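You operate a simulated robot arm through the tools that you are given. There is no shell and no other tool.

You run a simulated robot arm. Do the job below in one go: nothing can be reset, and whatever is moved stays where it is left.

TASK
Blow out the oiler's motor and lay it in the rack's empty cradle.
Fine: press the oiler button once, for one AIR cycle; end with the lever on CLOSED and the hood closed.

Only the result counts: the job must be done as asked and must still hold three seconds after the hand-in. Knocking over, shifting, dropping, spilling or breaking anything else fails it.

THE ROBOT
A 7-joint arm with a two-finger parallel gripper, fixed in place. Base frame: the origin is on the floor under the middle of its stand, x ahead of it, y to its left, z up; the work surface is at about z = 808. Readings come in mm, degrees, newtons and seconds.
With the tool pointing down near the work surface it reaches from about 300 to 700 mm from the base axis. Its first joint turns from -66.0 to 66.0 degrees. Payload 1.57 kg.
The TCP is the grasp point between the finger pads, 30 mm short of the fingertips. In the tool frame z runs along the fingers and y along their closing line. Largest opening 110 mm; finger width 24, thickness 12; the body of the gripper, 48 by 112 mm, starts 78 mm behind the TCP.
Orientation is that of the tool frame in the base frame, as a unit quaternion [x, y, z, w]. With the fingers straight down and closing along the base's y, the tool's x points along the base's -x, its y along +y and its z along -z.

THE INTERFACE
- The arm moves only by the tool move_arm. Its argument "series" is text: rows parted by semicolons, each of 7 numbers parted by spaces: the shift along the tool's x, y, z in units of 500 mm (1.0 is 500 mm), then the turn, a rotation vector about the tool's x, y, z in units of 45 degrees (1.0 is 45 degrees), then the finger opening in mm, from 0 to 110. In form: dx dy dz ax ay az hand; .... A call has 1 to 20 rows; each row is the pose to reach, as a shift and turn from the pose commanded when the call began, along the tool's axes at that moment. A call with a number of a shift or a turn outside -1 to 1 is refused whole. A row lasts 0.2 s, in which the tool goes at most 50 mm and 8.6 degrees; a call with a longer step from one row to the next is refused whole, and so is a gripper value outside its range. Where a pose cannot be reached the arm comes as near as it can. A force on the tool above 40 N (or 10 N above the force at the start of the call, whichever is more), or a blocked arm, ends the call early, and 0.2 s more pass. Each finger travels about 108 mm/s and halts on what it meets, pressing with about 33 N; the grip force reading is that of the motor and also rises with nothing between the fingers. The clock runs only during rows and for 0.2 s after the last one: add rows that repeat a pose to give the fingers time. It gives the time, the measured TCP pose, the force on the tool (base axes), the opening and the grip force at its end, in the units of the frame above (readings bear some noise), with the torque about the TCP (base axes, N m) and any sound that the robot's microphone picked up.
- Cameras (640 x 400 px; columns grow to the right, rows downward): "scene" is fixed at [166, -406.5, 1387.4]; the picture's right is [0.73, -0.69, 0.00], its down [-0.48, -0.51, -0.71] and it looks along [0.49, 0.52, -0.70] (base axes); focal length 326 px, centre (320, 200). "wrist" rides on the gripper at [70, 16, -141] in the tool frame; the picture's right is [-0.23, 0.97, 0.00], its down [-0.86, -0.20, -0.48] and it looks along [-0.47, -0.11, 0.88] (tool axes); focal length 222 px, centre (320, 200). There is no depth. A picture from a camera that has moved, and an enlarged one, comes with that camera's place and axes in the base frame and with its lens. The place of the scene camera against the robot may be out by one fixed shift of up to 12 mm in any direction.
- get_image(camera): a new picture of that camera. No time passes.
- zoom(camera, box): a new picture of the part [left, top, right, bottom] of that camera's present view, enlarged. No time passes.
- hand_in(): hands the job in; it is judged then, once.

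Places have to be worked out from the pictures, the camera data and where the tool is seen. Open the gripper and draw the arm clear of the work before you hand the job in, unless the task says otherwise.

The tools are called after "Request:" as a command line: name --argument value ..., lists and objects as JSON in quotes. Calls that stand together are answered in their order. move_arm: Moves the arm, as the interface text tells. Its arguments: {"type":"object","properties":{"series":{"type":"string"}},"required":["series"]} The other tools are called the same way: get_image (camera) takes a picture; zoom (camera, box) takes an enlarged picture of a part of a camera's view; hand_in () hands the job in.

At the start:

```text
time: 0.0
tool_pos: [309.8, 166.2, 1106.5]
tool_rot: [0.0, 1.0, 0.0, 0.0]
contact_force: [0.6, 0.3, 0.3]
moment: [0.01, -0.02, 0.0]
grip_width: 110.1
finger_force: 0.0
```

scene: 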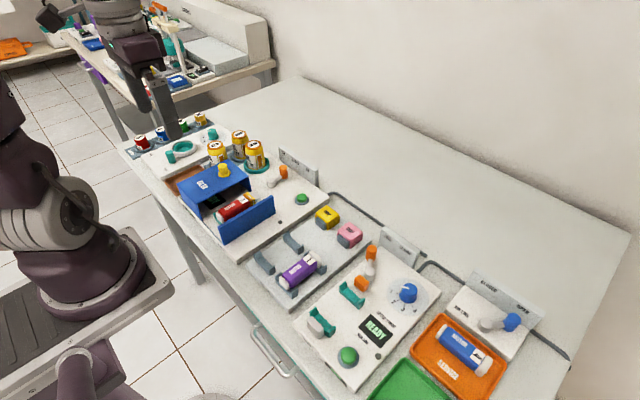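
wrist: 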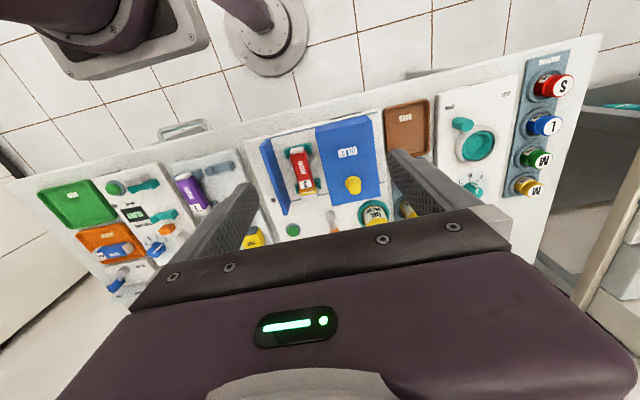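

I'll start by looking closely at the scene: the oiler (blue hood with the red motor), the rack with the purple motor, and the other fixtures.

Request:
zoom --camera "scene" --box '[160, 110, 340, 260]'

Request:
zoom --camera "scene" --box '[230, 190, 400, 310]'

Request:
zoom --camera "scene" --box '[290, 220, 560, 400]'

Request:
zoom --camera "wrist" --box '[160, 80, 440, 260]'

```text
2.67 times, centred on (250, 185) of scene
camera zoom: at [166.0, -406.5, 1387.4], right [0.73, -0.69, 0.0], down [-0.48, -0.51, -0.71], along [0.49, 0.52, -0.7], focal length 870 px, centre (507, 240)
```

zoom: 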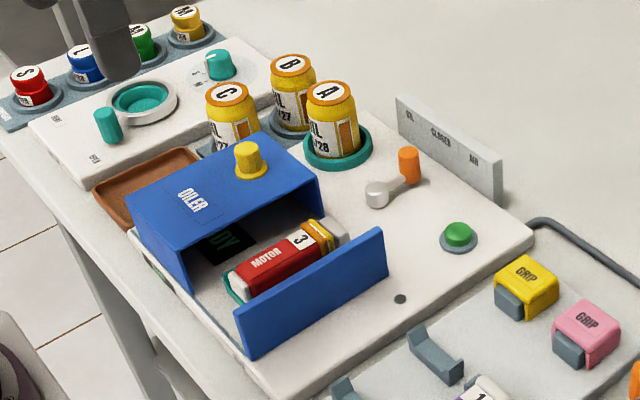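

```text
3.33 times, centred on (315, 250) of scene
camera zoom: at [166.0, -406.5, 1387.4], right [0.73, -0.69, 0.0], down [-0.48, -0.51, -0.71], along [0.49, 0.52, -0.7], focal length 1087 px, centre (337, 33)
```

zoom: 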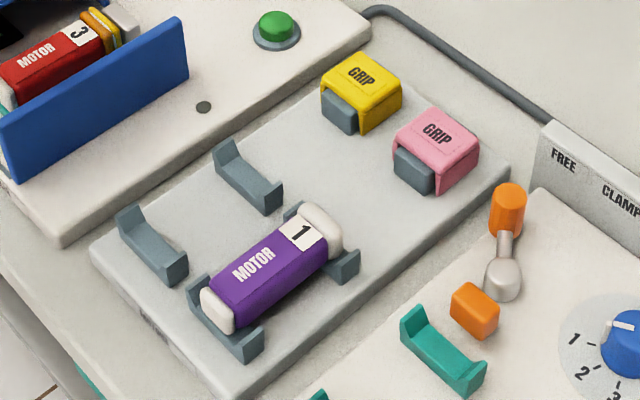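

```text
2.22 times, centred on (425, 310) of scene
camera zoom: at [166.0, -406.5, 1387.4], right [0.73, -0.69, 0.0], down [-0.48, -0.51, -0.71], along [0.49, 0.52, -0.7], focal length 725 px, centre (87, -44)
```

zoom: 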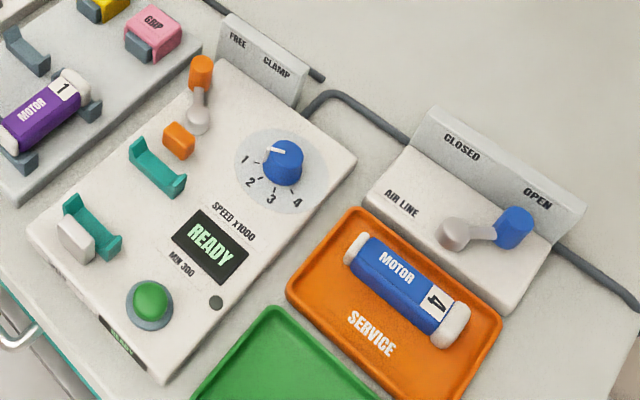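

```text
2.22 times, centred on (300, 170) of wrist
camera zoom: at [239.0, 182.2, 1246.1], right [0.23, 0.97, 0.0], down [0.86, -0.2, 0.48], along [0.47, -0.11, -0.88], focal length 494 px, centre (364, 267)
```

zoom: 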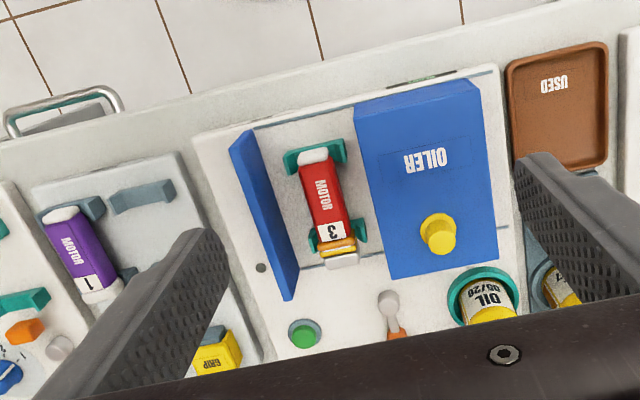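

The hood stands open (slid to +y), the motor 3 lies in teal cradles, the lever looks to be near CLOSED. I move the tool nearer over the oiler for a better wrist view.

Request:
move_arm --series "0 -0.044 0.04 0 0 0 110; 0 -0.088 0.08 0 0 0 110; 0 -0.132 0.12 0 0 0 110; 0 -0.132 0.12 0 0 0 110"

Request:
get_image --camera "wrist"

Request:
get_image --camera "scene"

```text
time: 1.0
tool_pos: [308.6, 100.2, 1047.3]
tool_rot: [-0.001, 1.0, 0.0, 0.001]
contact_force: [-1.7, -1.2, 0.7]
moment: [0.0, -0.05, -0.01]
grip_width: 110.0
finger_force: 0.0
```

```text
taken
camera wrist: at [238.3, 115.2, 1187.0], right [0.23, 0.97, 0.0], down [0.86, -0.2, 0.48], along [0.47, -0.11, -0.88], focal length 222 px, centre (320, 200)
```

wrist: 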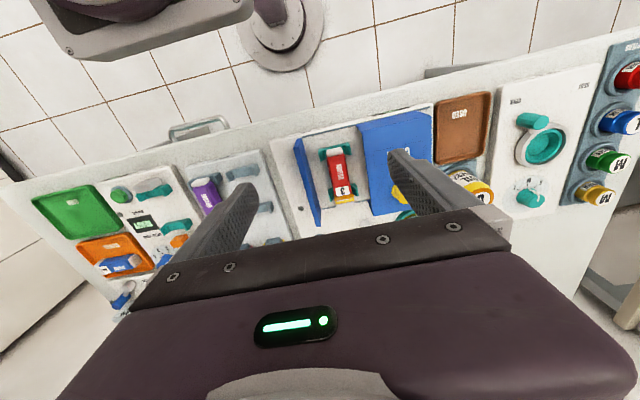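

```text
taken
```

scene: 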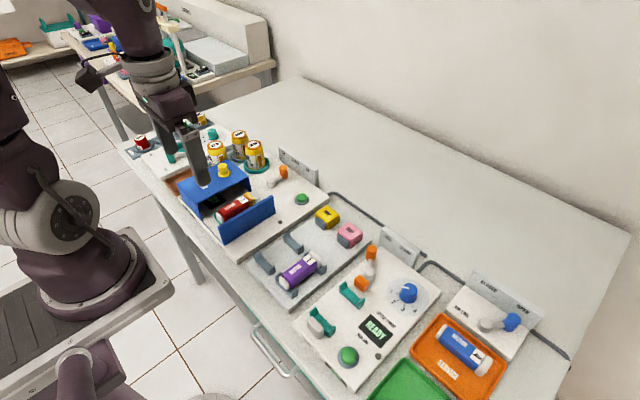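

The oiler is seen between the fingers; I zoom in to measure it, and look at the air line lever.

Request:
zoom --camera "wrist" --box '[230, 90, 470, 250]'

Request:
zoom --camera "wrist" --box '[20, 150, 260, 310]'

Request:
zoom --camera "scene" --box '[250, 140, 340, 220]'

Request:
zoom --camera "scene" --box '[440, 260, 560, 370]'

```text
2.50 times, centred on (350, 170) of wrist
camera zoom: at [238.3, 115.2, 1187.0], right [0.23, 0.97, 0.0], down [0.86, -0.2, 0.48], along [0.47, -0.11, -0.88], focal length 555 px, centre (245, 275)
```

zoom: 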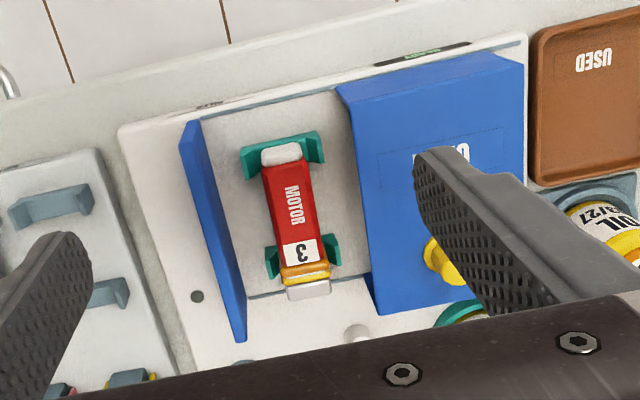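

```text
2.50 times, centred on (140, 230) of wrist
camera zoom: at [238.3, 115.2, 1187.0], right [0.23, 0.97, 0.0], down [0.86, -0.2, 0.48], along [0.47, -0.11, -0.88], focal length 555 px, centre (770, 125)
```

zoom: 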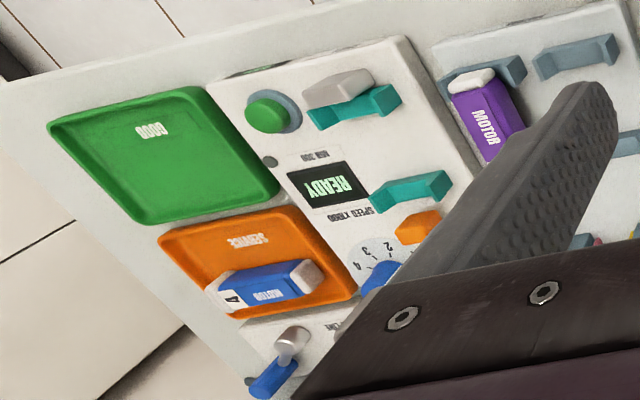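

```text
5.00 times, centred on (295, 180) of scene
camera zoom: at [166.0, -406.5, 1387.4], right [0.73, -0.69, 0.0], down [-0.48, -0.51, -0.71], along [0.49, 0.52, -0.7], focal length 1631 px, centre (445, 300)
```

zoom: 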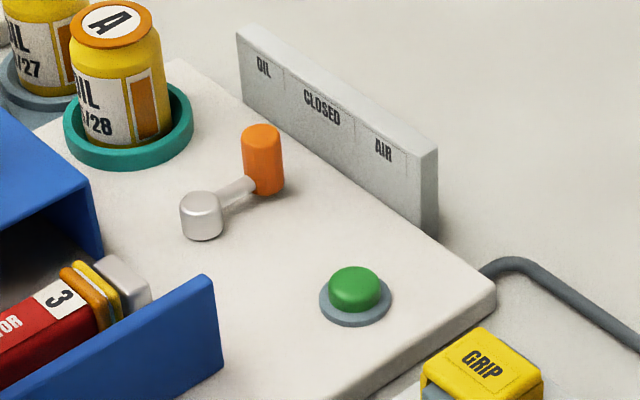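

```text
3.64 times, centred on (500, 315) of scene
camera zoom: at [166.0, -406.5, 1387.4], right [0.73, -0.69, 0.0], down [-0.48, -0.51, -0.71], along [0.49, 0.52, -0.7], focal length 1186 px, centre (-334, -218)
```

zoom: 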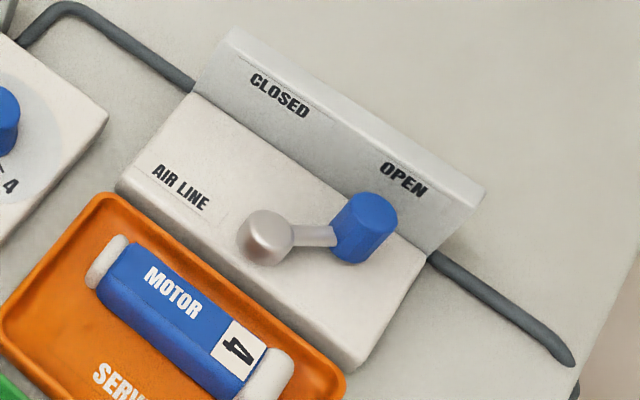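

The air line lever stands at OPEN and the oiler lever seems to point around CLOSED. I move over the far side of the oiler to get a top view of the lever, button and plate.

Request:
move_arm --series "-0.09 0 0 0 0 0 110; -0.18 0 0 0 0 0 110; -0.27 0 0 0 0 0 110; -0.36 0 0 0 0 0 110; -0.45 0 0 0 0 0 110; -0.45 0 0 0 0 0 110"

Request:
get_image --camera "wrist"

Request:
zoom --camera "wrist" --box '[200, 0, 440, 150]'

```text
time: 2.4
tool_pos: [535.5, 100.6, 1045.8]
tool_rot: [-0.001, 1.0, 0.0, 0.0]
contact_force: [-0.8, 0.1, -0.7]
moment: [-0.03, 0.01, 0.0]
grip_width: 109.7
finger_force: 0.0
```

```text
taken
camera wrist: at [465.1, 116.4, 1186.3], right [0.23, 0.97, 0.0], down [0.86, -0.2, 0.48], along [0.47, -0.11, -0.88], focal length 222 px, centre (320, 200)
```

wrist: 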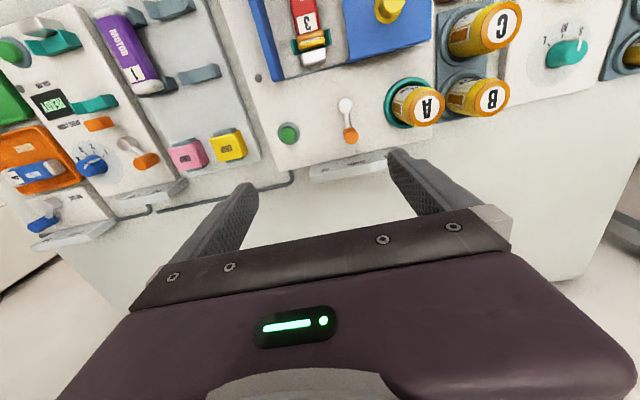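

```text
2.67 times, centred on (320, 75) of wrist
camera zoom: at [465.1, 116.4, 1186.3], right [0.23, 0.97, 0.0], down [0.86, -0.2, 0.48], along [0.47, -0.11, -0.88], focal length 592 px, centre (320, 533)
```

zoom: 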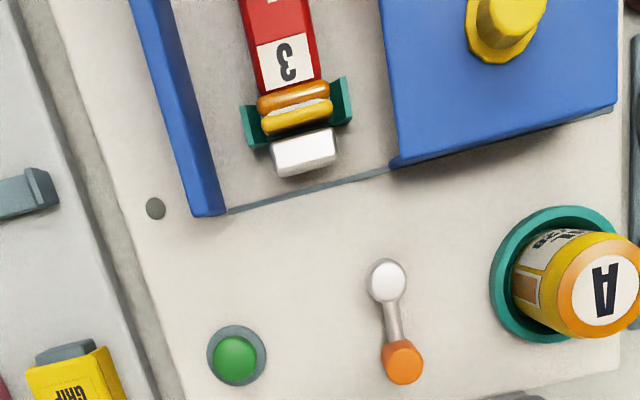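

I take a second, closer wrist view to triangulate lever, button and plate; also zoom on the displays.

Request:
move_arm --series "-0.045 0.01 0.06 0 0 0 110; -0.09 0.02 0.12 0 0 0 110; -0.09 0.02 0.12 0 0 0 110"

Request:
get_image --camera "wrist"

Request:
zoom --camera "wrist" --box '[200, 0, 440, 150]'

Request:
zoom --camera "scene" --box '[170, 160, 290, 260]'

```text
time: 3.2
tool_pos: [579.7, 109.6, 986.3]
tool_rot: [0.0, 1.0, 0.0, 0.0]
contact_force: [-1.0, -0.2, 0.5]
moment: [-0.03, -0.05, -0.03]
grip_width: 109.7
finger_force: 0.0
```

```text
taken
camera wrist: at [509.0, 125.3, 1126.8], right [0.23, 0.97, 0.0], down [0.85, -0.2, 0.48], along [0.47, -0.11, -0.88], focal length 222 px, centre (320, 200)
```

wrist: 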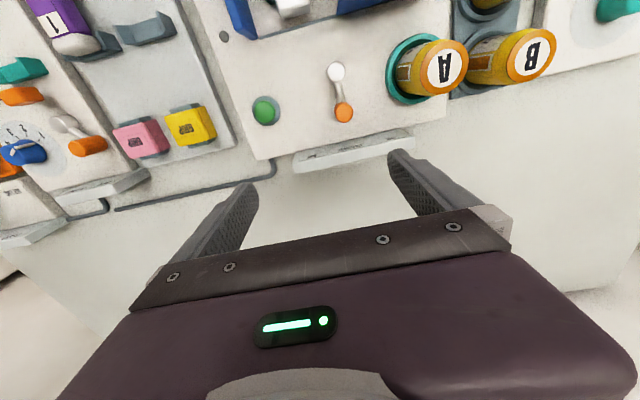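

```text
2.67 times, centred on (320, 75) of wrist
camera zoom: at [509.0, 125.3, 1126.8], right [0.23, 0.97, 0.0], down [0.85, -0.2, 0.48], along [0.47, -0.11, -0.88], focal length 592 px, centre (320, 533)
```

zoom: 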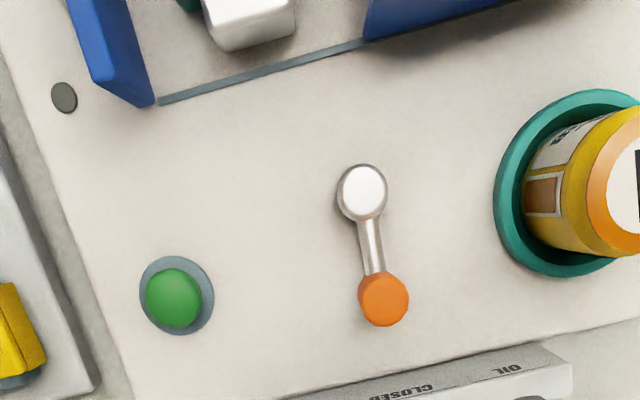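

```text
4.00 times, centred on (230, 210) of scene
camera zoom: at [166.0, -406.5, 1387.4], right [0.73, -0.69, 0.0], down [-0.48, -0.51, -0.71], along [0.49, 0.52, -0.7], focal length 1305 px, centre (680, 160)
```

zoom: 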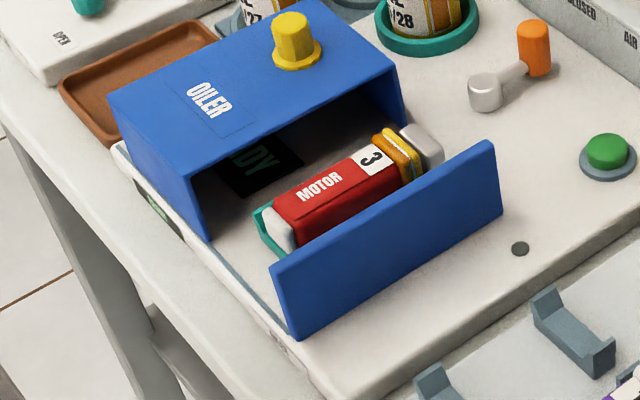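

Triangulating: lever hub ≈ (505,144), handle post top ≈ (549,145,850), i.e. it points straight at CLOSED; button ≈ (528,51,832). Next I get a view of hood, knob and motor from another place.

Request:
move_arm --series "0.09 0.01 -0.02 0 0 0 110; 0.18 0.02 -0.04 0 0 0 110; 0.27 0.03 -0.06 0 0 0 110; 0.27 0.03 -0.06 0 0 0 110"

Request:
get_image --camera "wrist"

Request:
zoom --camera "wrist" --box '[240, 0, 480, 150]'

Request:
zoom --camera "wrist" --box '[80, 30, 320, 180]'

```text
time: 4.2
tool_pos: [446.6, 125.8, 1016.5]
tool_rot: [0.0, 1.0, 0.0, 0.0]
contact_force: [-0.4, -0.7, 0.2]
moment: [-0.04, 0.02, -0.04]
grip_width: 110.2
finger_force: 0.1
```

```text
taken
camera wrist: at [374.5, 141.3, 1157.7], right [0.23, 0.97, 0.0], down [0.86, -0.2, 0.48], along [0.47, -0.11, -0.88], focal length 222 px, centre (320, 200)
```

wrist: 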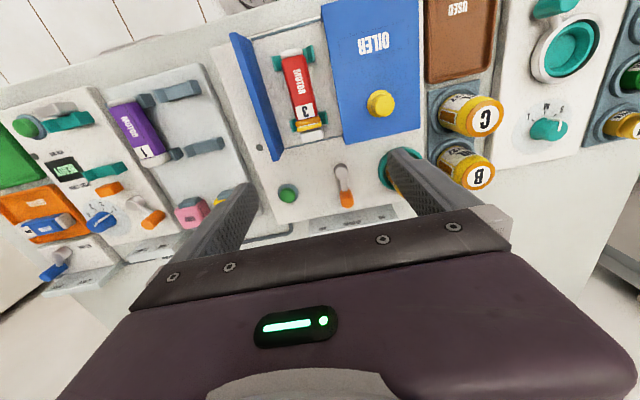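

```text
2.67 times, centred on (360, 75) of wrist
camera zoom: at [374.5, 141.3, 1157.7], right [0.23, 0.97, 0.0], down [0.86, -0.2, 0.48], along [0.47, -0.11, -0.88], focal length 592 px, centre (213, 533)
```

zoom: 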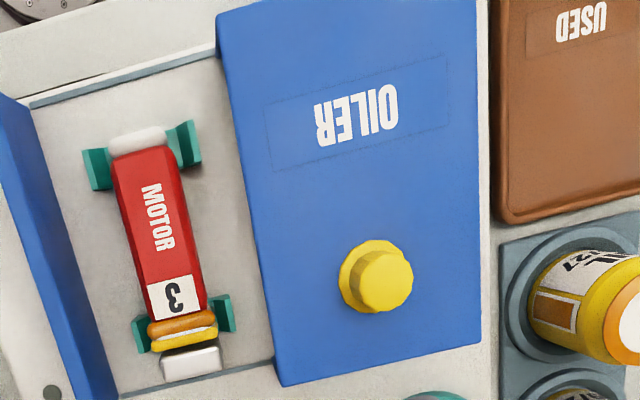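

```text
2.67 times, centred on (200, 105) of wrist
camera zoom: at [374.5, 141.3, 1157.7], right [0.23, 0.97, 0.0], down [0.86, -0.2, 0.48], along [0.47, -0.11, -0.88], focal length 592 px, centre (640, 453)
```

zoom: 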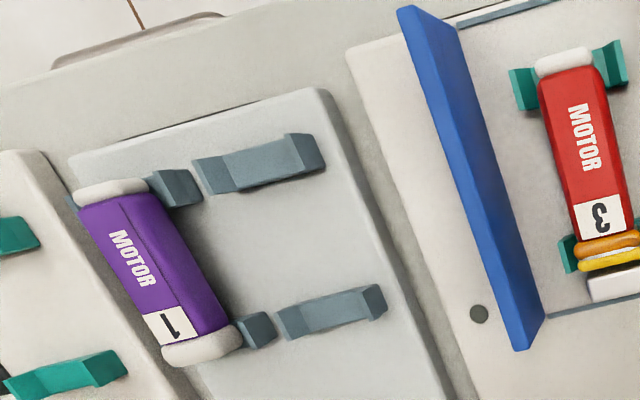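

Knob top ≈ (416,206,888), hood top z≈870, hood spans y 157–251, fixed plate at y≈65. I go above the knob with a smaller opening and check the alignment.

Request:
move_arm --series "0.019 0.0538 0.0377 0 0 0 90; 0.038 0.1076 0.0754 0 0 0 70; 0.057 0.1614 0.113 0 0 0 60; 0.057 0.1614 0.113 0 0 0 60; 0.057 0.1614 0.113 0 0 0 60"

Request:
get_image --camera "wrist"

Request:
get_image --camera "scene"

```text
time: 5.4
tool_pos: [416.8, 206.7, 959.4]
tool_rot: [0.0, 1.0, 0.0, -0.001]
contact_force: [0.3, 0.5, 0.9]
moment: [0.0, -0.04, 0.0]
grip_width: 60.2
finger_force: 0.0
```

```text
taken
camera wrist: at [345.8, 222.1, 1099.9], right [0.23, 0.97, 0.0], down [0.86, -0.2, 0.48], along [0.47, -0.11, -0.88], focal length 222 px, centre (320, 200)
```

wrist: 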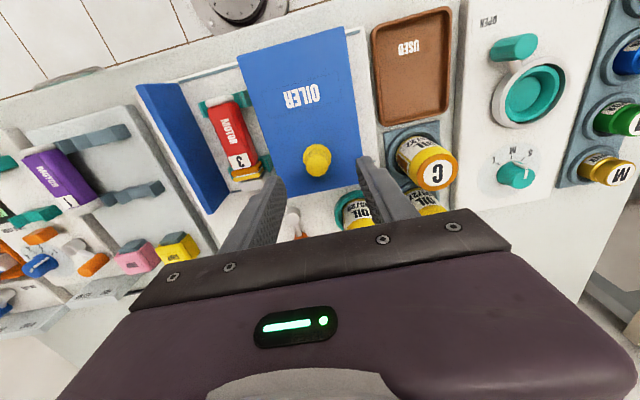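

```text
taken
```

scene: 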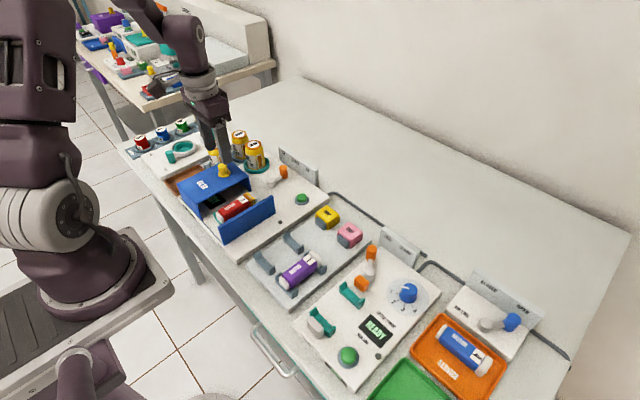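

Knob sits at about (415.5,204.5). I descend so the fingertips are at about z=877 and close on the knob.

Request:
move_arm --series "0.002 -0.0036 0.035 0 0 0 60; 0.002 -0.0036 0.07 0 0 0 60; 0.002 -0.0036 0.105 0 0 0 60; 0.002 -0.0036 0.105 0 0 0 60; 0.002 -0.0036 0.105 0 0 0 40; 0.002 -0.0036 0.105 0 0 0 20; 0.002 -0.0036 0.105 0 0 0 20"

Request:
get_image --camera "wrist"

Request:
zoom --camera "scene" --box '[160, 110, 310, 260]'

```text
time: 7.0
tool_pos: [415.7, 203.9, 908.2]
tool_rot: [0.0, 1.0, 0.0, 0.0]
contact_force: [-0.8, 0.0, -5.2]
moment: [0.44, -0.05, -0.01]
grip_width: 21.6
finger_force: 34.7
```

```text
taken
camera wrist: at [343.9, 219.9, 1048.8], right [0.23, 0.97, 0.0], down [0.86, -0.2, 0.48], along [0.47, -0.11, -0.88], focal length 222 px, centre (320, 200)
```

wrist: 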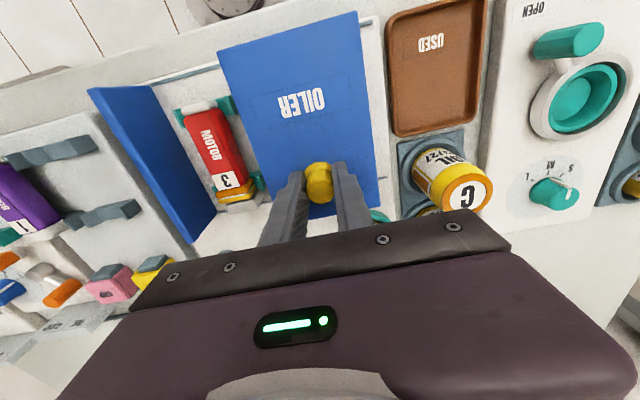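

```text
2.67 times, centred on (235, 185) of scene
camera zoom: at [166.0, -406.5, 1387.4], right [0.73, -0.69, 0.0], down [-0.48, -0.51, -0.71], along [0.49, 0.52, -0.7], focal length 870 px, centre (547, 240)
```

zoom: 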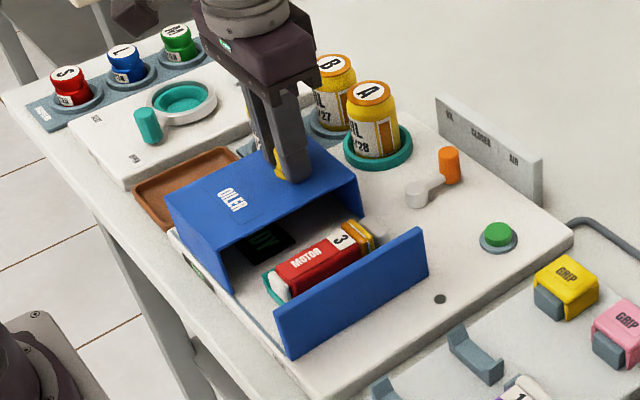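

The knob is gripped (21.6 mm). I slide the hood toward -y by about 80 mm, in small steps, watching the force.

Request:
move_arm --series "0 -0.02 0 0 0 0 20; 0 -0.04 0 0 0 0 20; 0 -0.06 0 0 0 0 20; 0 -0.08 0 0 0 0 20; 0 -0.10 0 0 0 0 20; 0 -0.12 0 0 0 0 20; 0 -0.14 0 0 0 0 20; 0 -0.16 0 0 0 0 20"

Request:
get_image --camera "wrist"

Request:
zoom --camera "scene" --box '[160, 110, 310, 260]'

```text
time: 7.8
tool_pos: [415.5, 178.4, 907.8]
tool_rot: [-0.001, 1.0, 0.0, 0.0]
contact_force: [-2.8, -0.6, 10.8]
moment: [-0.07, 0.36, -0.07]
grip_width: 21.4
finger_force: 34.1
stopped in row 3: the force on the tool passed its limit at 42 N (the readings are from after the stop); the commanded pose is now the measured one
```

```text
taken
camera wrist: at [344.0, 193.8, 1048.0], right [0.23, 0.97, 0.0], down [0.86, -0.2, 0.48], along [0.47, -0.11, -0.88], focal length 222 px, centre (320, 200)
```

wrist: 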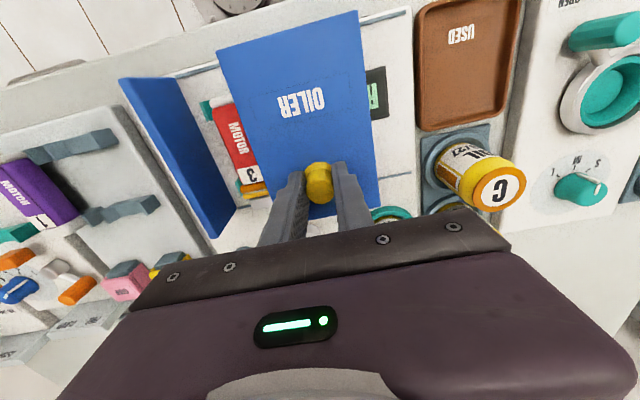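

```text
2.67 times, centred on (235, 185) of scene
camera zoom: at [165.8, -406.6, 1387.4], right [0.73, -0.69, 0.0], down [-0.48, -0.51, -0.71], along [0.49, 0.52, -0.7], focal length 870 px, centre (547, 240)
```

zoom: 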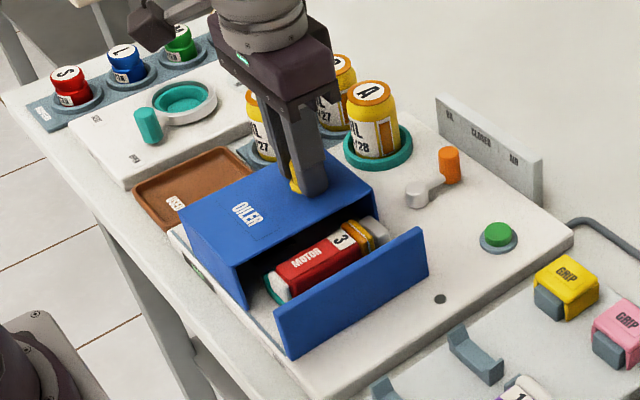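

The hood moved about 25 mm before the force limit tripped (no obstacle visible—likely drag from speed). I carry on slower.

Request:
move_arm --series "0 -0.006 0 0 0 0 20; 0 -0.012 0 0 0 0 20; 0 -0.018 0 0 0 0 20; 0 -0.024 0 0 0 0 20; 0 -0.03 0 0 0 0 20"

Request:
get_image --camera "wrist"

```text
time: 9.0
tool_pos: [414.3, 162.6, 907.5]
tool_rot: [-0.001, 1.0, 0.0, 0.0]
contact_force: [-11.0, 0.2, 20.7]
moment: [0.0, -0.4, 0.4]
grip_width: 21.5
finger_force: 34.5
```

```text
taken
camera wrist: at [343.9, 178.4, 1047.9], right [0.23, 0.97, 0.0], down [0.85, -0.2, 0.48], along [0.47, -0.11, -0.88], focal length 222 px, centre (320, 200)
```

wrist: 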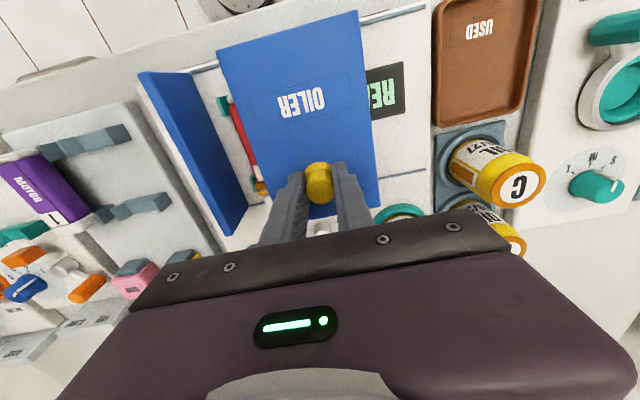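

The READY display is coming into view. There's 20 N upward load from a slight height mismatch, so I raise 1 mm and ease 0.5 mm in -x, then continue slowly.

Request:
move_arm --series "0.001 0 -0.002 0 0 0 20; 0.001 -0.004 -0.002 0 0 0 20; 0.001 -0.010 -0.002 0 0 0 20; 0.001 -0.016 -0.002 0 0 0 20; 0.001 -0.022 -0.002 0 0 0 20; 0.001 -0.028 -0.002 0 0 0 20; 0.001 -0.034 -0.002 0 0 0 20; 0.001 -0.04 -0.002 0 0 0 20"

Request:
get_image --camera "wrist"

```text
time: 10.8
tool_pos: [415.1, 143.2, 908.6]
tool_rot: [-0.002, 1.0, 0.0, 0.0]
contact_force: [-1.3, -1.1, -31.9]
moment: [0.43, 0.07, 0.01]
grip_width: 21.2
finger_force: 34.7
```

```text
taken
camera wrist: at [344.2, 158.7, 1048.8], right [0.23, 0.97, 0.0], down [0.86, -0.2, 0.48], along [0.47, -0.11, -0.88], focal length 222 px, centre (320, 200)
```

wrist: 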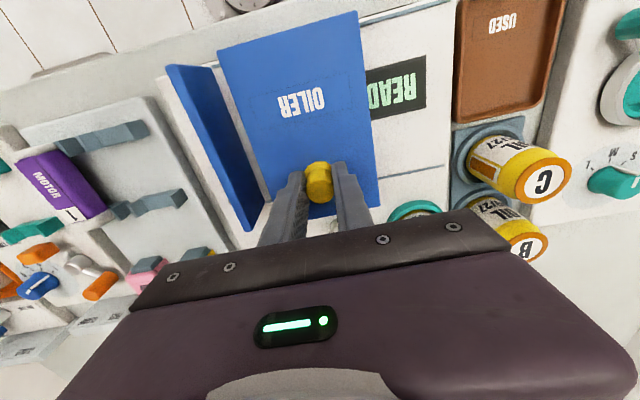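

The arm is stiff (~50 N/mm), so I lower 0.6 mm and continue; about 28 mm remain.

Request:
move_arm --series "0 0 0.0012 0 0 0 20; 0 -0.006 0.0012 0 0 0 20; 0 -0.012 0.0012 0 0 0 20; 0 -0.018 0.0012 0 0 0 20; 0 -0.024 0.0012 0 0 0 20; 0 -0.03 0.0012 0 0 0 20; 0 -0.036 0.0012 0 0 0 20; 0 -0.04 0.0012 0 0 0 20"

Request:
get_image --camera "wrist"

Request:
zoom --camera "scene" --box '[160, 110, 310, 260]'

```text
time: 12.6
tool_pos: [413.6, 123.4, 909.6]
tool_rot: [-0.002, 1.0, 0.001, 0.002]
contact_force: [-4.9, 0.4, 25.4]
moment: [-0.43, 0.12, 0.07]
grip_width: 21.3
finger_force: 34.3
```

```text
taken
camera wrist: at [343.6, 138.8, 1048.7], right [0.23, 0.97, 0.0], down [0.85, -0.2, 0.48], along [0.47, -0.11, -0.88], focal length 222 px, centre (320, 200)
```

wrist: 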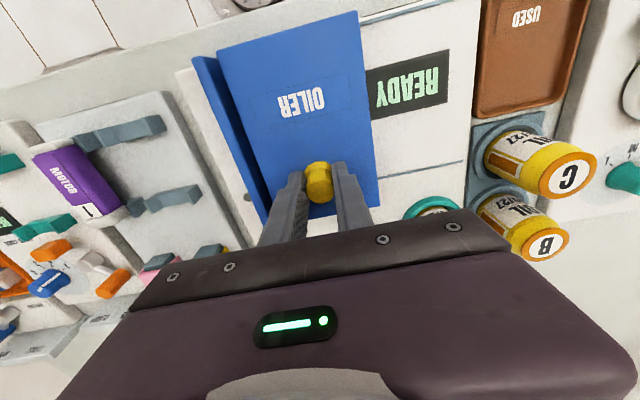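

```text
2.67 times, centred on (235, 185) of scene
camera zoom: at [165.5, -406.6, 1387.4], right [0.73, -0.69, 0.0], down [-0.48, -0.51, -0.71], along [0.49, 0.52, -0.7], focal length 870 px, centre (547, 240)
```

zoom: 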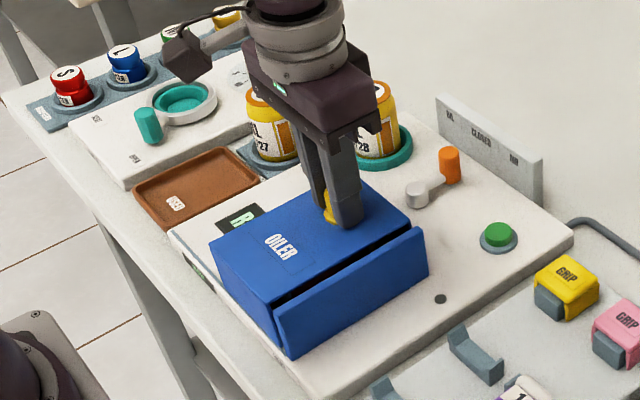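

About 8–10 mm gap remains. I lift 0.5 mm to relieve the load and continue in 2 mm steps until it meets the plate.

Request:
move_arm --series "0 0 -0.001 0 0 0 20; 0 -0.004 -0.001 0 0 0 20; 0 -0.008 -0.001 0 0 0 20; 0 -0.012 -0.001 0 0 0 20; 0 -0.016 -0.001 0 0 0 20; 0 -0.02 -0.001 0 0 0 20; 0 -0.024 -0.001 0 0 0 20"

Request:
get_image --camera "wrist"

Request:
zoom --camera "scene" --box '[160, 110, 310, 260]'

```text
time: 14.2
tool_pos: [415.0, 114.2, 908.8]
tool_rot: [-0.002, 1.0, 0.002, 0.002]
contact_force: [-8.6, 29.0, 19.4]
moment: [0.22, 0.4, 0.02]
grip_width: 21.5
finger_force: 34.5
```

```text
taken
camera wrist: at [343.6, 129.4, 1048.4], right [0.22, 0.97, 0.0], down [0.85, -0.2, 0.48], along [0.47, -0.1, -0.88], focal length 222 px, centre (320, 200)
```

wrist: 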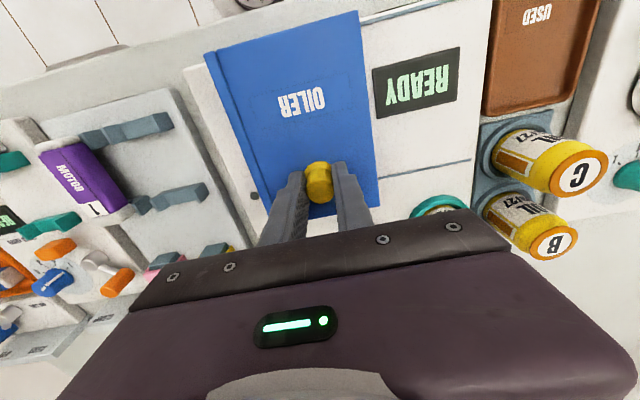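

```text
2.67 times, centred on (235, 185) of scene
camera zoom: at [165.6, -405.8, 1387.7], right [0.73, -0.69, 0.0], down [-0.48, -0.51, -0.71], along [0.49, 0.52, -0.7], focal length 870 px, centre (547, 240)
```

zoom: 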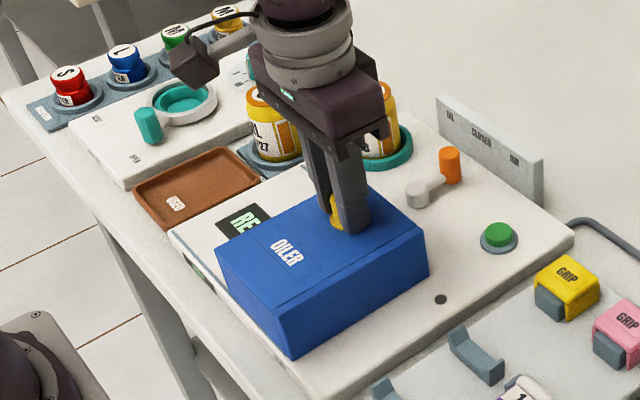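

The hood now meets the plate (29 N in y). I release the knob, rise, and check the hood and display.

Request:
move_arm --series "0 0 0 0 0 0 35; 0 0 0 0 0 0 55; 0 0.004 -0.04 0 0 0 60; 0 0.004 -0.1 0 0 0 60; 0 0.004 -0.16 0 0 0 60; 0 0.004 -0.16 0 0 0 60"

Request:
get_image --camera "wrist"

Request:
zoom --camera "scene" --box '[160, 110, 310, 260]'

```text
time: 15.6
tool_pos: [414.4, 113.3, 988.3]
tool_rot: [0.0, 1.0, 0.001, 0.001]
contact_force: [0.3, -0.1, 0.0]
moment: [-0.01, 0.03, 0.0]
grip_width: 60.2
finger_force: 0.2
```

```text
taken
camera wrist: at [343.3, 128.0, 1128.1], right [0.23, 0.97, 0.0], down [0.85, -0.2, 0.48], along [0.47, -0.11, -0.88], focal length 222 px, centre (320, 200)
```

wrist: 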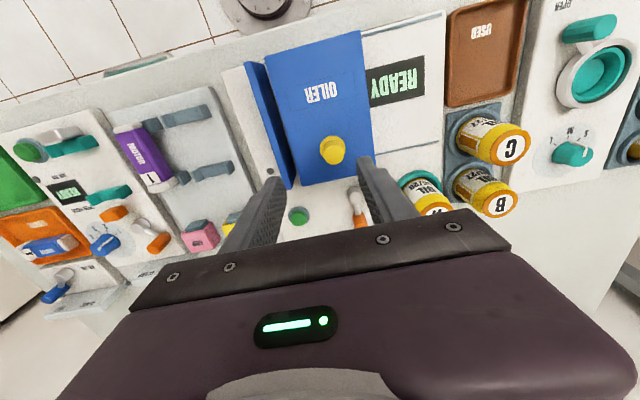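

```text
2.67 times, centred on (235, 185) of scene
camera zoom: at [166.0, -406.5, 1387.4], right [0.73, -0.69, 0.0], down [-0.48, -0.51, -0.71], along [0.49, 0.52, -0.7], focal length 870 px, centre (547, 240)
```

zoom: 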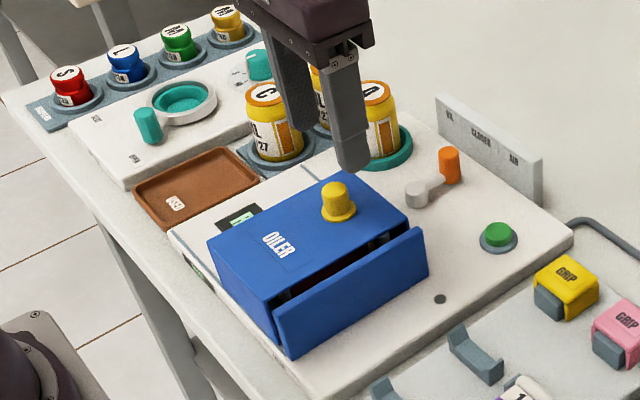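

After release the hood crept back about 10 mm (knob now ≈ y 125). I'll close it again by pushing the knob from its +y side with closed fingers; first I place them behind the knob.

Request:
move_arm --series "0 0.046 0 0 0 0 40; 0 0.092 0 0 0 0 10; 0 0.092 0.05 0 0 0 0; 0 0.092 0.1 0 0 0 0; 0 0.092 0.15 0 0 0 0; 0 0.092 0.16 0 0 0 0; 0 0.092 0.16 0 0 0 0"

Request:
get_image --camera "wrist"

Request:
zoom --camera "scene" --box '[160, 110, 310, 260]'

```text
time: 17.2
tool_pos: [413.6, 159.9, 909.5]
tool_rot: [-0.001, 1.0, 0.0, 0.001]
contact_force: [-0.5, -0.5, -0.2]
moment: [-0.02, 0.02, -0.03]
grip_width: 0.2
finger_force: 21.2
```

```text
taken
camera wrist: at [343.2, 175.3, 1048.9], right [0.23, 0.97, 0.0], down [0.85, -0.2, 0.48], along [0.47, -0.11, -0.88], focal length 222 px, centre (320, 200)
```

wrist: 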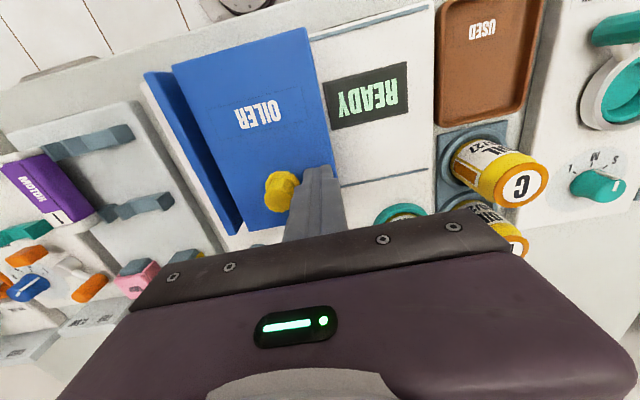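

```text
2.67 times, centred on (235, 185) of scene
camera zoom: at [166.0, -406.5, 1387.4], right [0.73, -0.69, 0.0], down [-0.48, -0.51, -0.71], along [0.49, 0.52, -0.7], focal length 870 px, centre (547, 240)
```

zoom: 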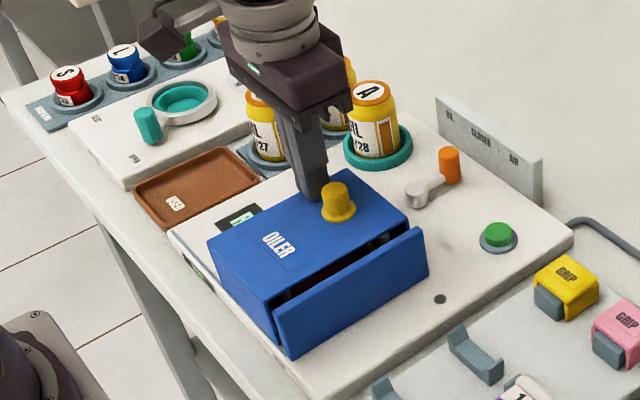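

Fingers are behind the knob. I push slowly toward -y until the force rises.

Request:
move_arm --series "0 -0.01 0 0 0 0 0; 0 -0.02 0 0 0 0 0; 0 -0.026 0 0 0 0 0; 0 -0.03 0 0 0 0 0; 0 -0.034 0 0 0 0 0; 0 -0.038 0 0 0 0 0; 0 -0.042 0 0 0 0 0; 0 -0.045 0 0 0 0 0; 0 -0.048 0 0 0 0 0; 0 -0.05 0 0 0 0 0; 0 -0.052 0 0 0 0 0"

Request:
get_image --camera "wrist"

Request:
zoom --camera "scene" --box '[160, 110, 310, 260]'

```text
time: 19.6
tool_pos: [415.3, 137.1, 908.5]
tool_rot: [-0.003, 1.0, 0.001, 0.001]
contact_force: [-3.8, 22.4, -6.1]
moment: [0.44, 0.08, -0.03]
grip_width: 0.0
finger_force: 20.9
```

```text
taken
camera wrist: at [344.1, 150.7, 1048.8], right [0.22, 0.97, 0.0], down [0.85, -0.2, 0.48], along [0.47, -0.1, -0.88], focal length 222 px, centre (320, 200)
```

wrist: 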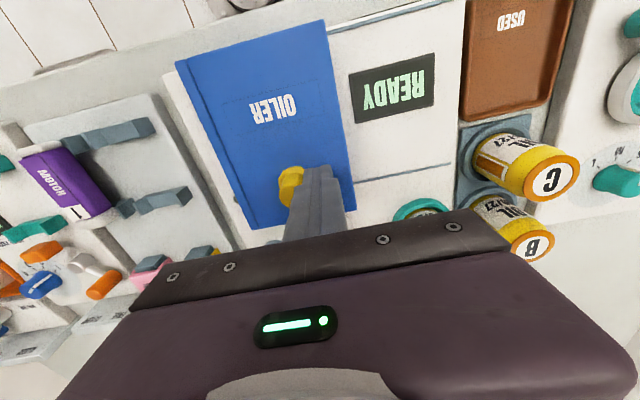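

```text
2.67 times, centred on (235, 185) of scene
camera zoom: at [166.0, -405.9, 1387.6], right [0.73, -0.69, 0.0], down [-0.48, -0.51, -0.71], along [0.49, 0.52, -0.7], focal length 870 px, centre (547, 240)
```

zoom: 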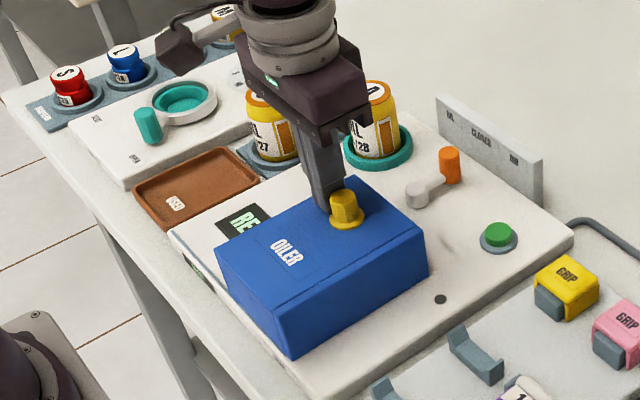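

Closed again with 22 N push. I back off slowly in +y to let the hood rest.

Request:
move_arm --series "0 0.001 0 0 0 0 0; 0 0.002 0 0 0 0 0; 0 0.003 0 0 0 0 0; 0 0.004 0 0 0 0 0; 0 0.006 0 0 0 0 0; 0 0.01 0 0 0 0 0; 0 0.02 0 0 0 0 0; 0 0.03 -0.04 0 0 0 0; 0 0.03 -0.12 0 0 0 0"

Request:
get_image --camera "wrist"

Request:
zoom --camera "scene" --box '[160, 110, 310, 260]'

```text
time: 21.6
tool_pos: [414.1, 149.2, 966.0]
tool_rot: [0.0, 1.0, 0.0, 0.0]
contact_force: [0.9, 1.4, 0.6]
moment: [0.05, -0.02, 0.03]
grip_width: 0.1
finger_force: 21.4
```

```text
taken
camera wrist: at [342.7, 165.0, 1106.5], right [0.23, 0.97, 0.0], down [0.86, -0.2, 0.48], along [0.47, -0.11, -0.88], focal length 222 px, centre (320, 200)
```

wrist: 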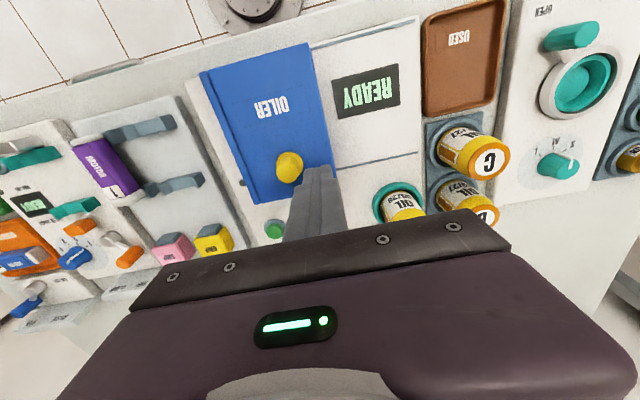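

```text
2.67 times, centred on (235, 185) of scene
camera zoom: at [166.0, -406.5, 1387.4], right [0.73, -0.69, 0.0], down [-0.48, -0.51, -0.71], along [0.49, 0.52, -0.7], focal length 870 px, centre (547, 240)
```

zoom: 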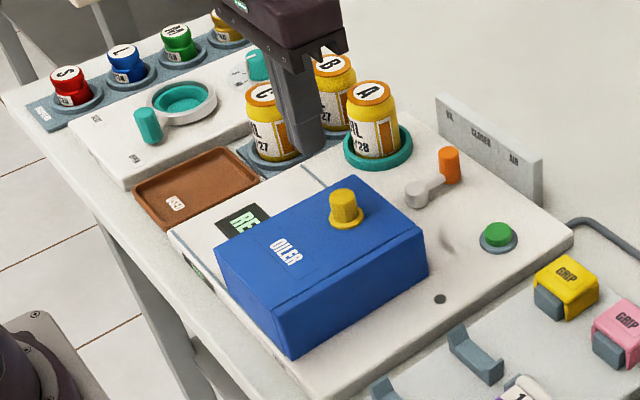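

The hood now stays closed. Next the lever: I move above the handle post with the fingers open 45 mm and check alignment.

Request:
move_arm --series "-0.0674 -0.002 0 0 0 0 10; -0.1347 -0.004 0 0 0 0 20; -0.2021 -0.006 0 0 0 0 35; -0.2694 -0.009 0 0 0 0 45; -0.2694 -0.009 0 0 0 0 45; -0.2694 -0.009 0 0 0 0 45"

Request:
get_image --camera "wrist"

Request:
zoom --camera "wrist" --box '[240, 100, 400, 200]'

Request:
zoom --camera "scene" --box '[220, 110, 340, 220]'

```text
time: 23.0
tool_pos: [550.7, 143.5, 968.7]
tool_rot: [-0.001, 1.0, 0.0, 0.001]
contact_force: [-0.3, -0.6, 0.7]
moment: [-0.02, -0.01, 0.01]
grip_width: 45.0
finger_force: 0.1
```

```text
taken
camera wrist: at [480.3, 159.4, 1107.4], right [0.23, 0.97, 0.0], down [0.85, -0.2, 0.48], along [0.47, -0.11, -0.88], focal length 222 px, centre (320, 200)
```

wrist: 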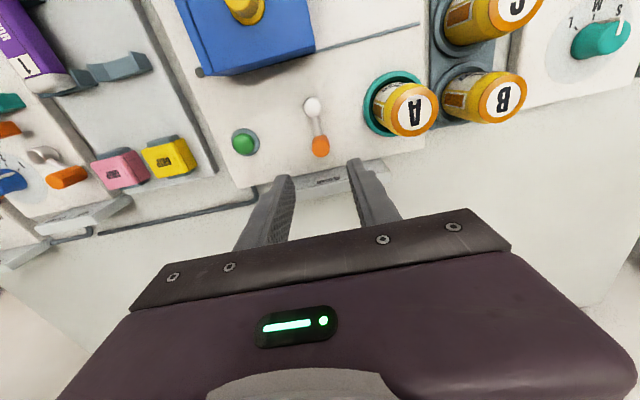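

```text
4.00 times, centred on (320, 150) of wrist
camera zoom: at [480.3, 159.4, 1107.4], right [0.23, 0.97, 0.0], down [0.85, -0.2, 0.48], along [0.47, -0.11, -0.88], focal length 888 px, centre (320, 400)
```

zoom: 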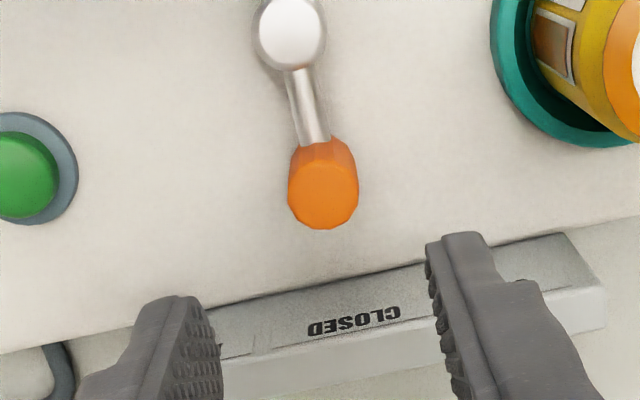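

```text
3.64 times, centred on (280, 165) of scene
camera zoom: at [166.0, -406.5, 1387.4], right [0.73, -0.69, 0.0], down [-0.48, -0.51, -0.71], along [0.49, 0.52, -0.7], focal length 1186 px, centre (466, 327)
```

zoom: 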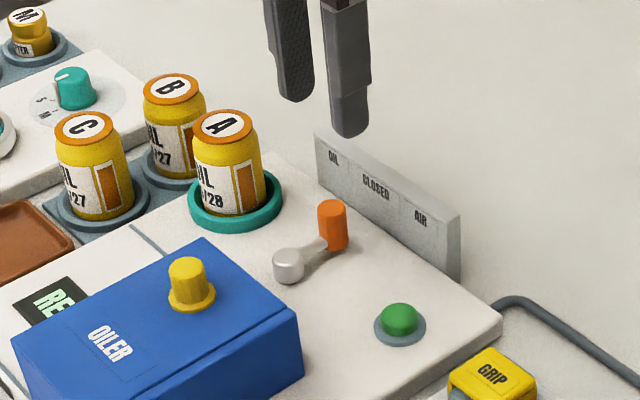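

Handle post is at about (547,144), aligned between the fingers in y. I descend to tip height ≈ 832 and grip it.

Request:
move_arm --series "0.005 0.001 0.05 0 0 0 45; 0.005 0.001 0.1 0 0 0 45; 0.005 0.001 0.15 0 0 0 45; 0.005 0.001 0.19 0 0 0 45; 0.005 0.001 0.209 0 0 0 45; 0.005 0.001 0.209 0 0 0 45; 0.005 0.001 0.209 0 0 0 30; 0.005 0.001 0.209 0 0 0 15; 0.005 0.001 0.209 0 0 0 15"

Request:
get_image --camera "wrist"

Request:
zoom --camera "scene" --box '[220, 110, 340, 220]'

```text
time: 25.0
tool_pos: [547.5, 143.0, 864.3]
tool_rot: [-0.001, 1.0, 0.001, 0.001]
contact_force: [4.7, 2.4, -4.5]
moment: [-0.42, -0.23, -0.07]
grip_width: 20.3
finger_force: 34.7
```

```text
taken
camera wrist: at [476.4, 159.2, 1004.0], right [0.23, 0.97, 0.0], down [0.85, -0.2, 0.48], along [0.47, -0.11, -0.88], focal length 222 px, centre (320, 200)
```

wrist: 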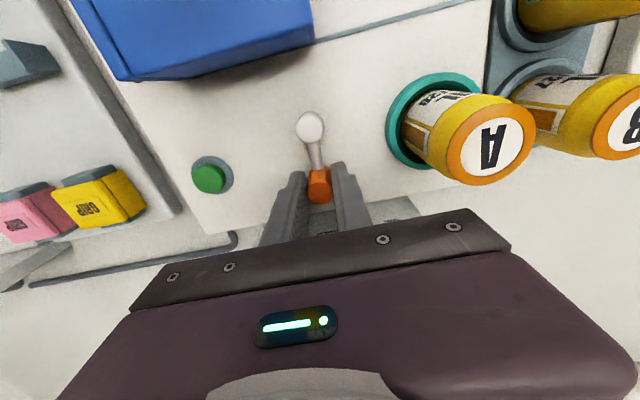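

```text
3.64 times, centred on (280, 165) of scene
camera zoom: at [166.1, -406.4, 1387.4], right [0.73, -0.69, 0.0], down [-0.48, -0.51, -0.71], along [0.49, 0.52, -0.7], focal length 1186 px, centre (466, 327)
```

zoom: 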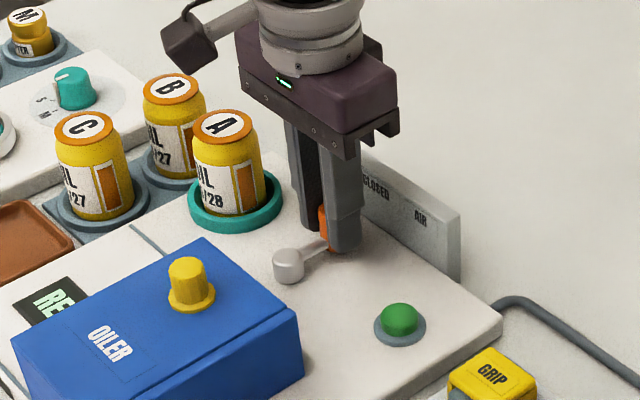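

Post gripped at 20.3 mm. I swing it on an arc about the hub toward -y (AIR), turning the tool with it.

Request:
move_arm --series "0.0001 -0.0043 0 0 0 0.0667 15; 0.0004 -0.0086 0 0 0 0.1333 15; 0.0010 -0.0129 0 0 0 0.2 15; 0.0018 -0.0170 0 0 0 0.2667 15; 0.0028 -0.0212 0 0 0 0.3333 15; 0.0040 -0.0253 0 0 0 0.4 15; 0.0055 -0.0294 0 0 0 0.4667 15; 0.0071 -0.0334 0 0 0 0.5333 15; 0.0089 -0.0372 0 0 0 0.6 15; 0.0110 -0.041 0 0 0 0.6667 15"

Request:
get_image --camera "wrist"

Request:
zoom --camera "scene" --box '[220, 110, 340, 220]'

```text
time: 27.2
tool_pos: [540.4, 123.9, 864.3]
tool_rot: [0.259, 0.966, -0.001, 0.0]
contact_force: [2.0, -0.5, -14.1]
moment: [0.39, -0.32, -0.06]
grip_width: 20.1
finger_force: 34.1
```

```text
taken
camera wrist: at [488.0, 172.0, 1004.1], right [0.68, 0.73, 0.0], down [0.64, -0.6, 0.48], along [0.35, -0.33, -0.88], focal length 222 px, centre (320, 200)
```

wrist: 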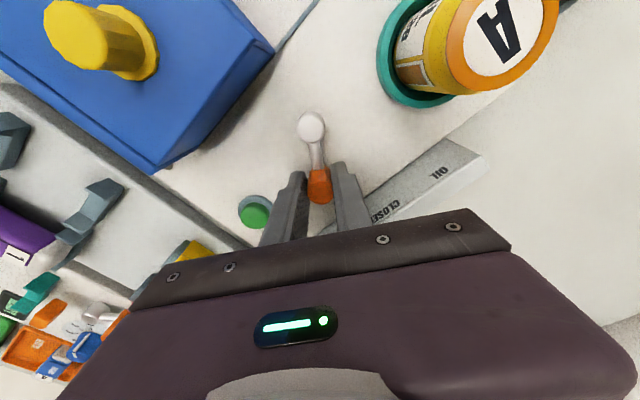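

```text
3.64 times, centred on (280, 165) of scene
camera zoom: at [166.3, -406.5, 1387.4], right [0.73, -0.69, 0.0], down [-0.48, -0.51, -0.71], along [0.49, 0.52, -0.7], focal length 1186 px, centre (466, 327)
```

zoom: 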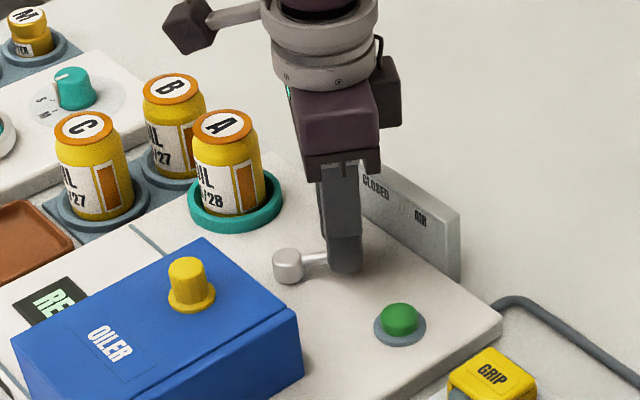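

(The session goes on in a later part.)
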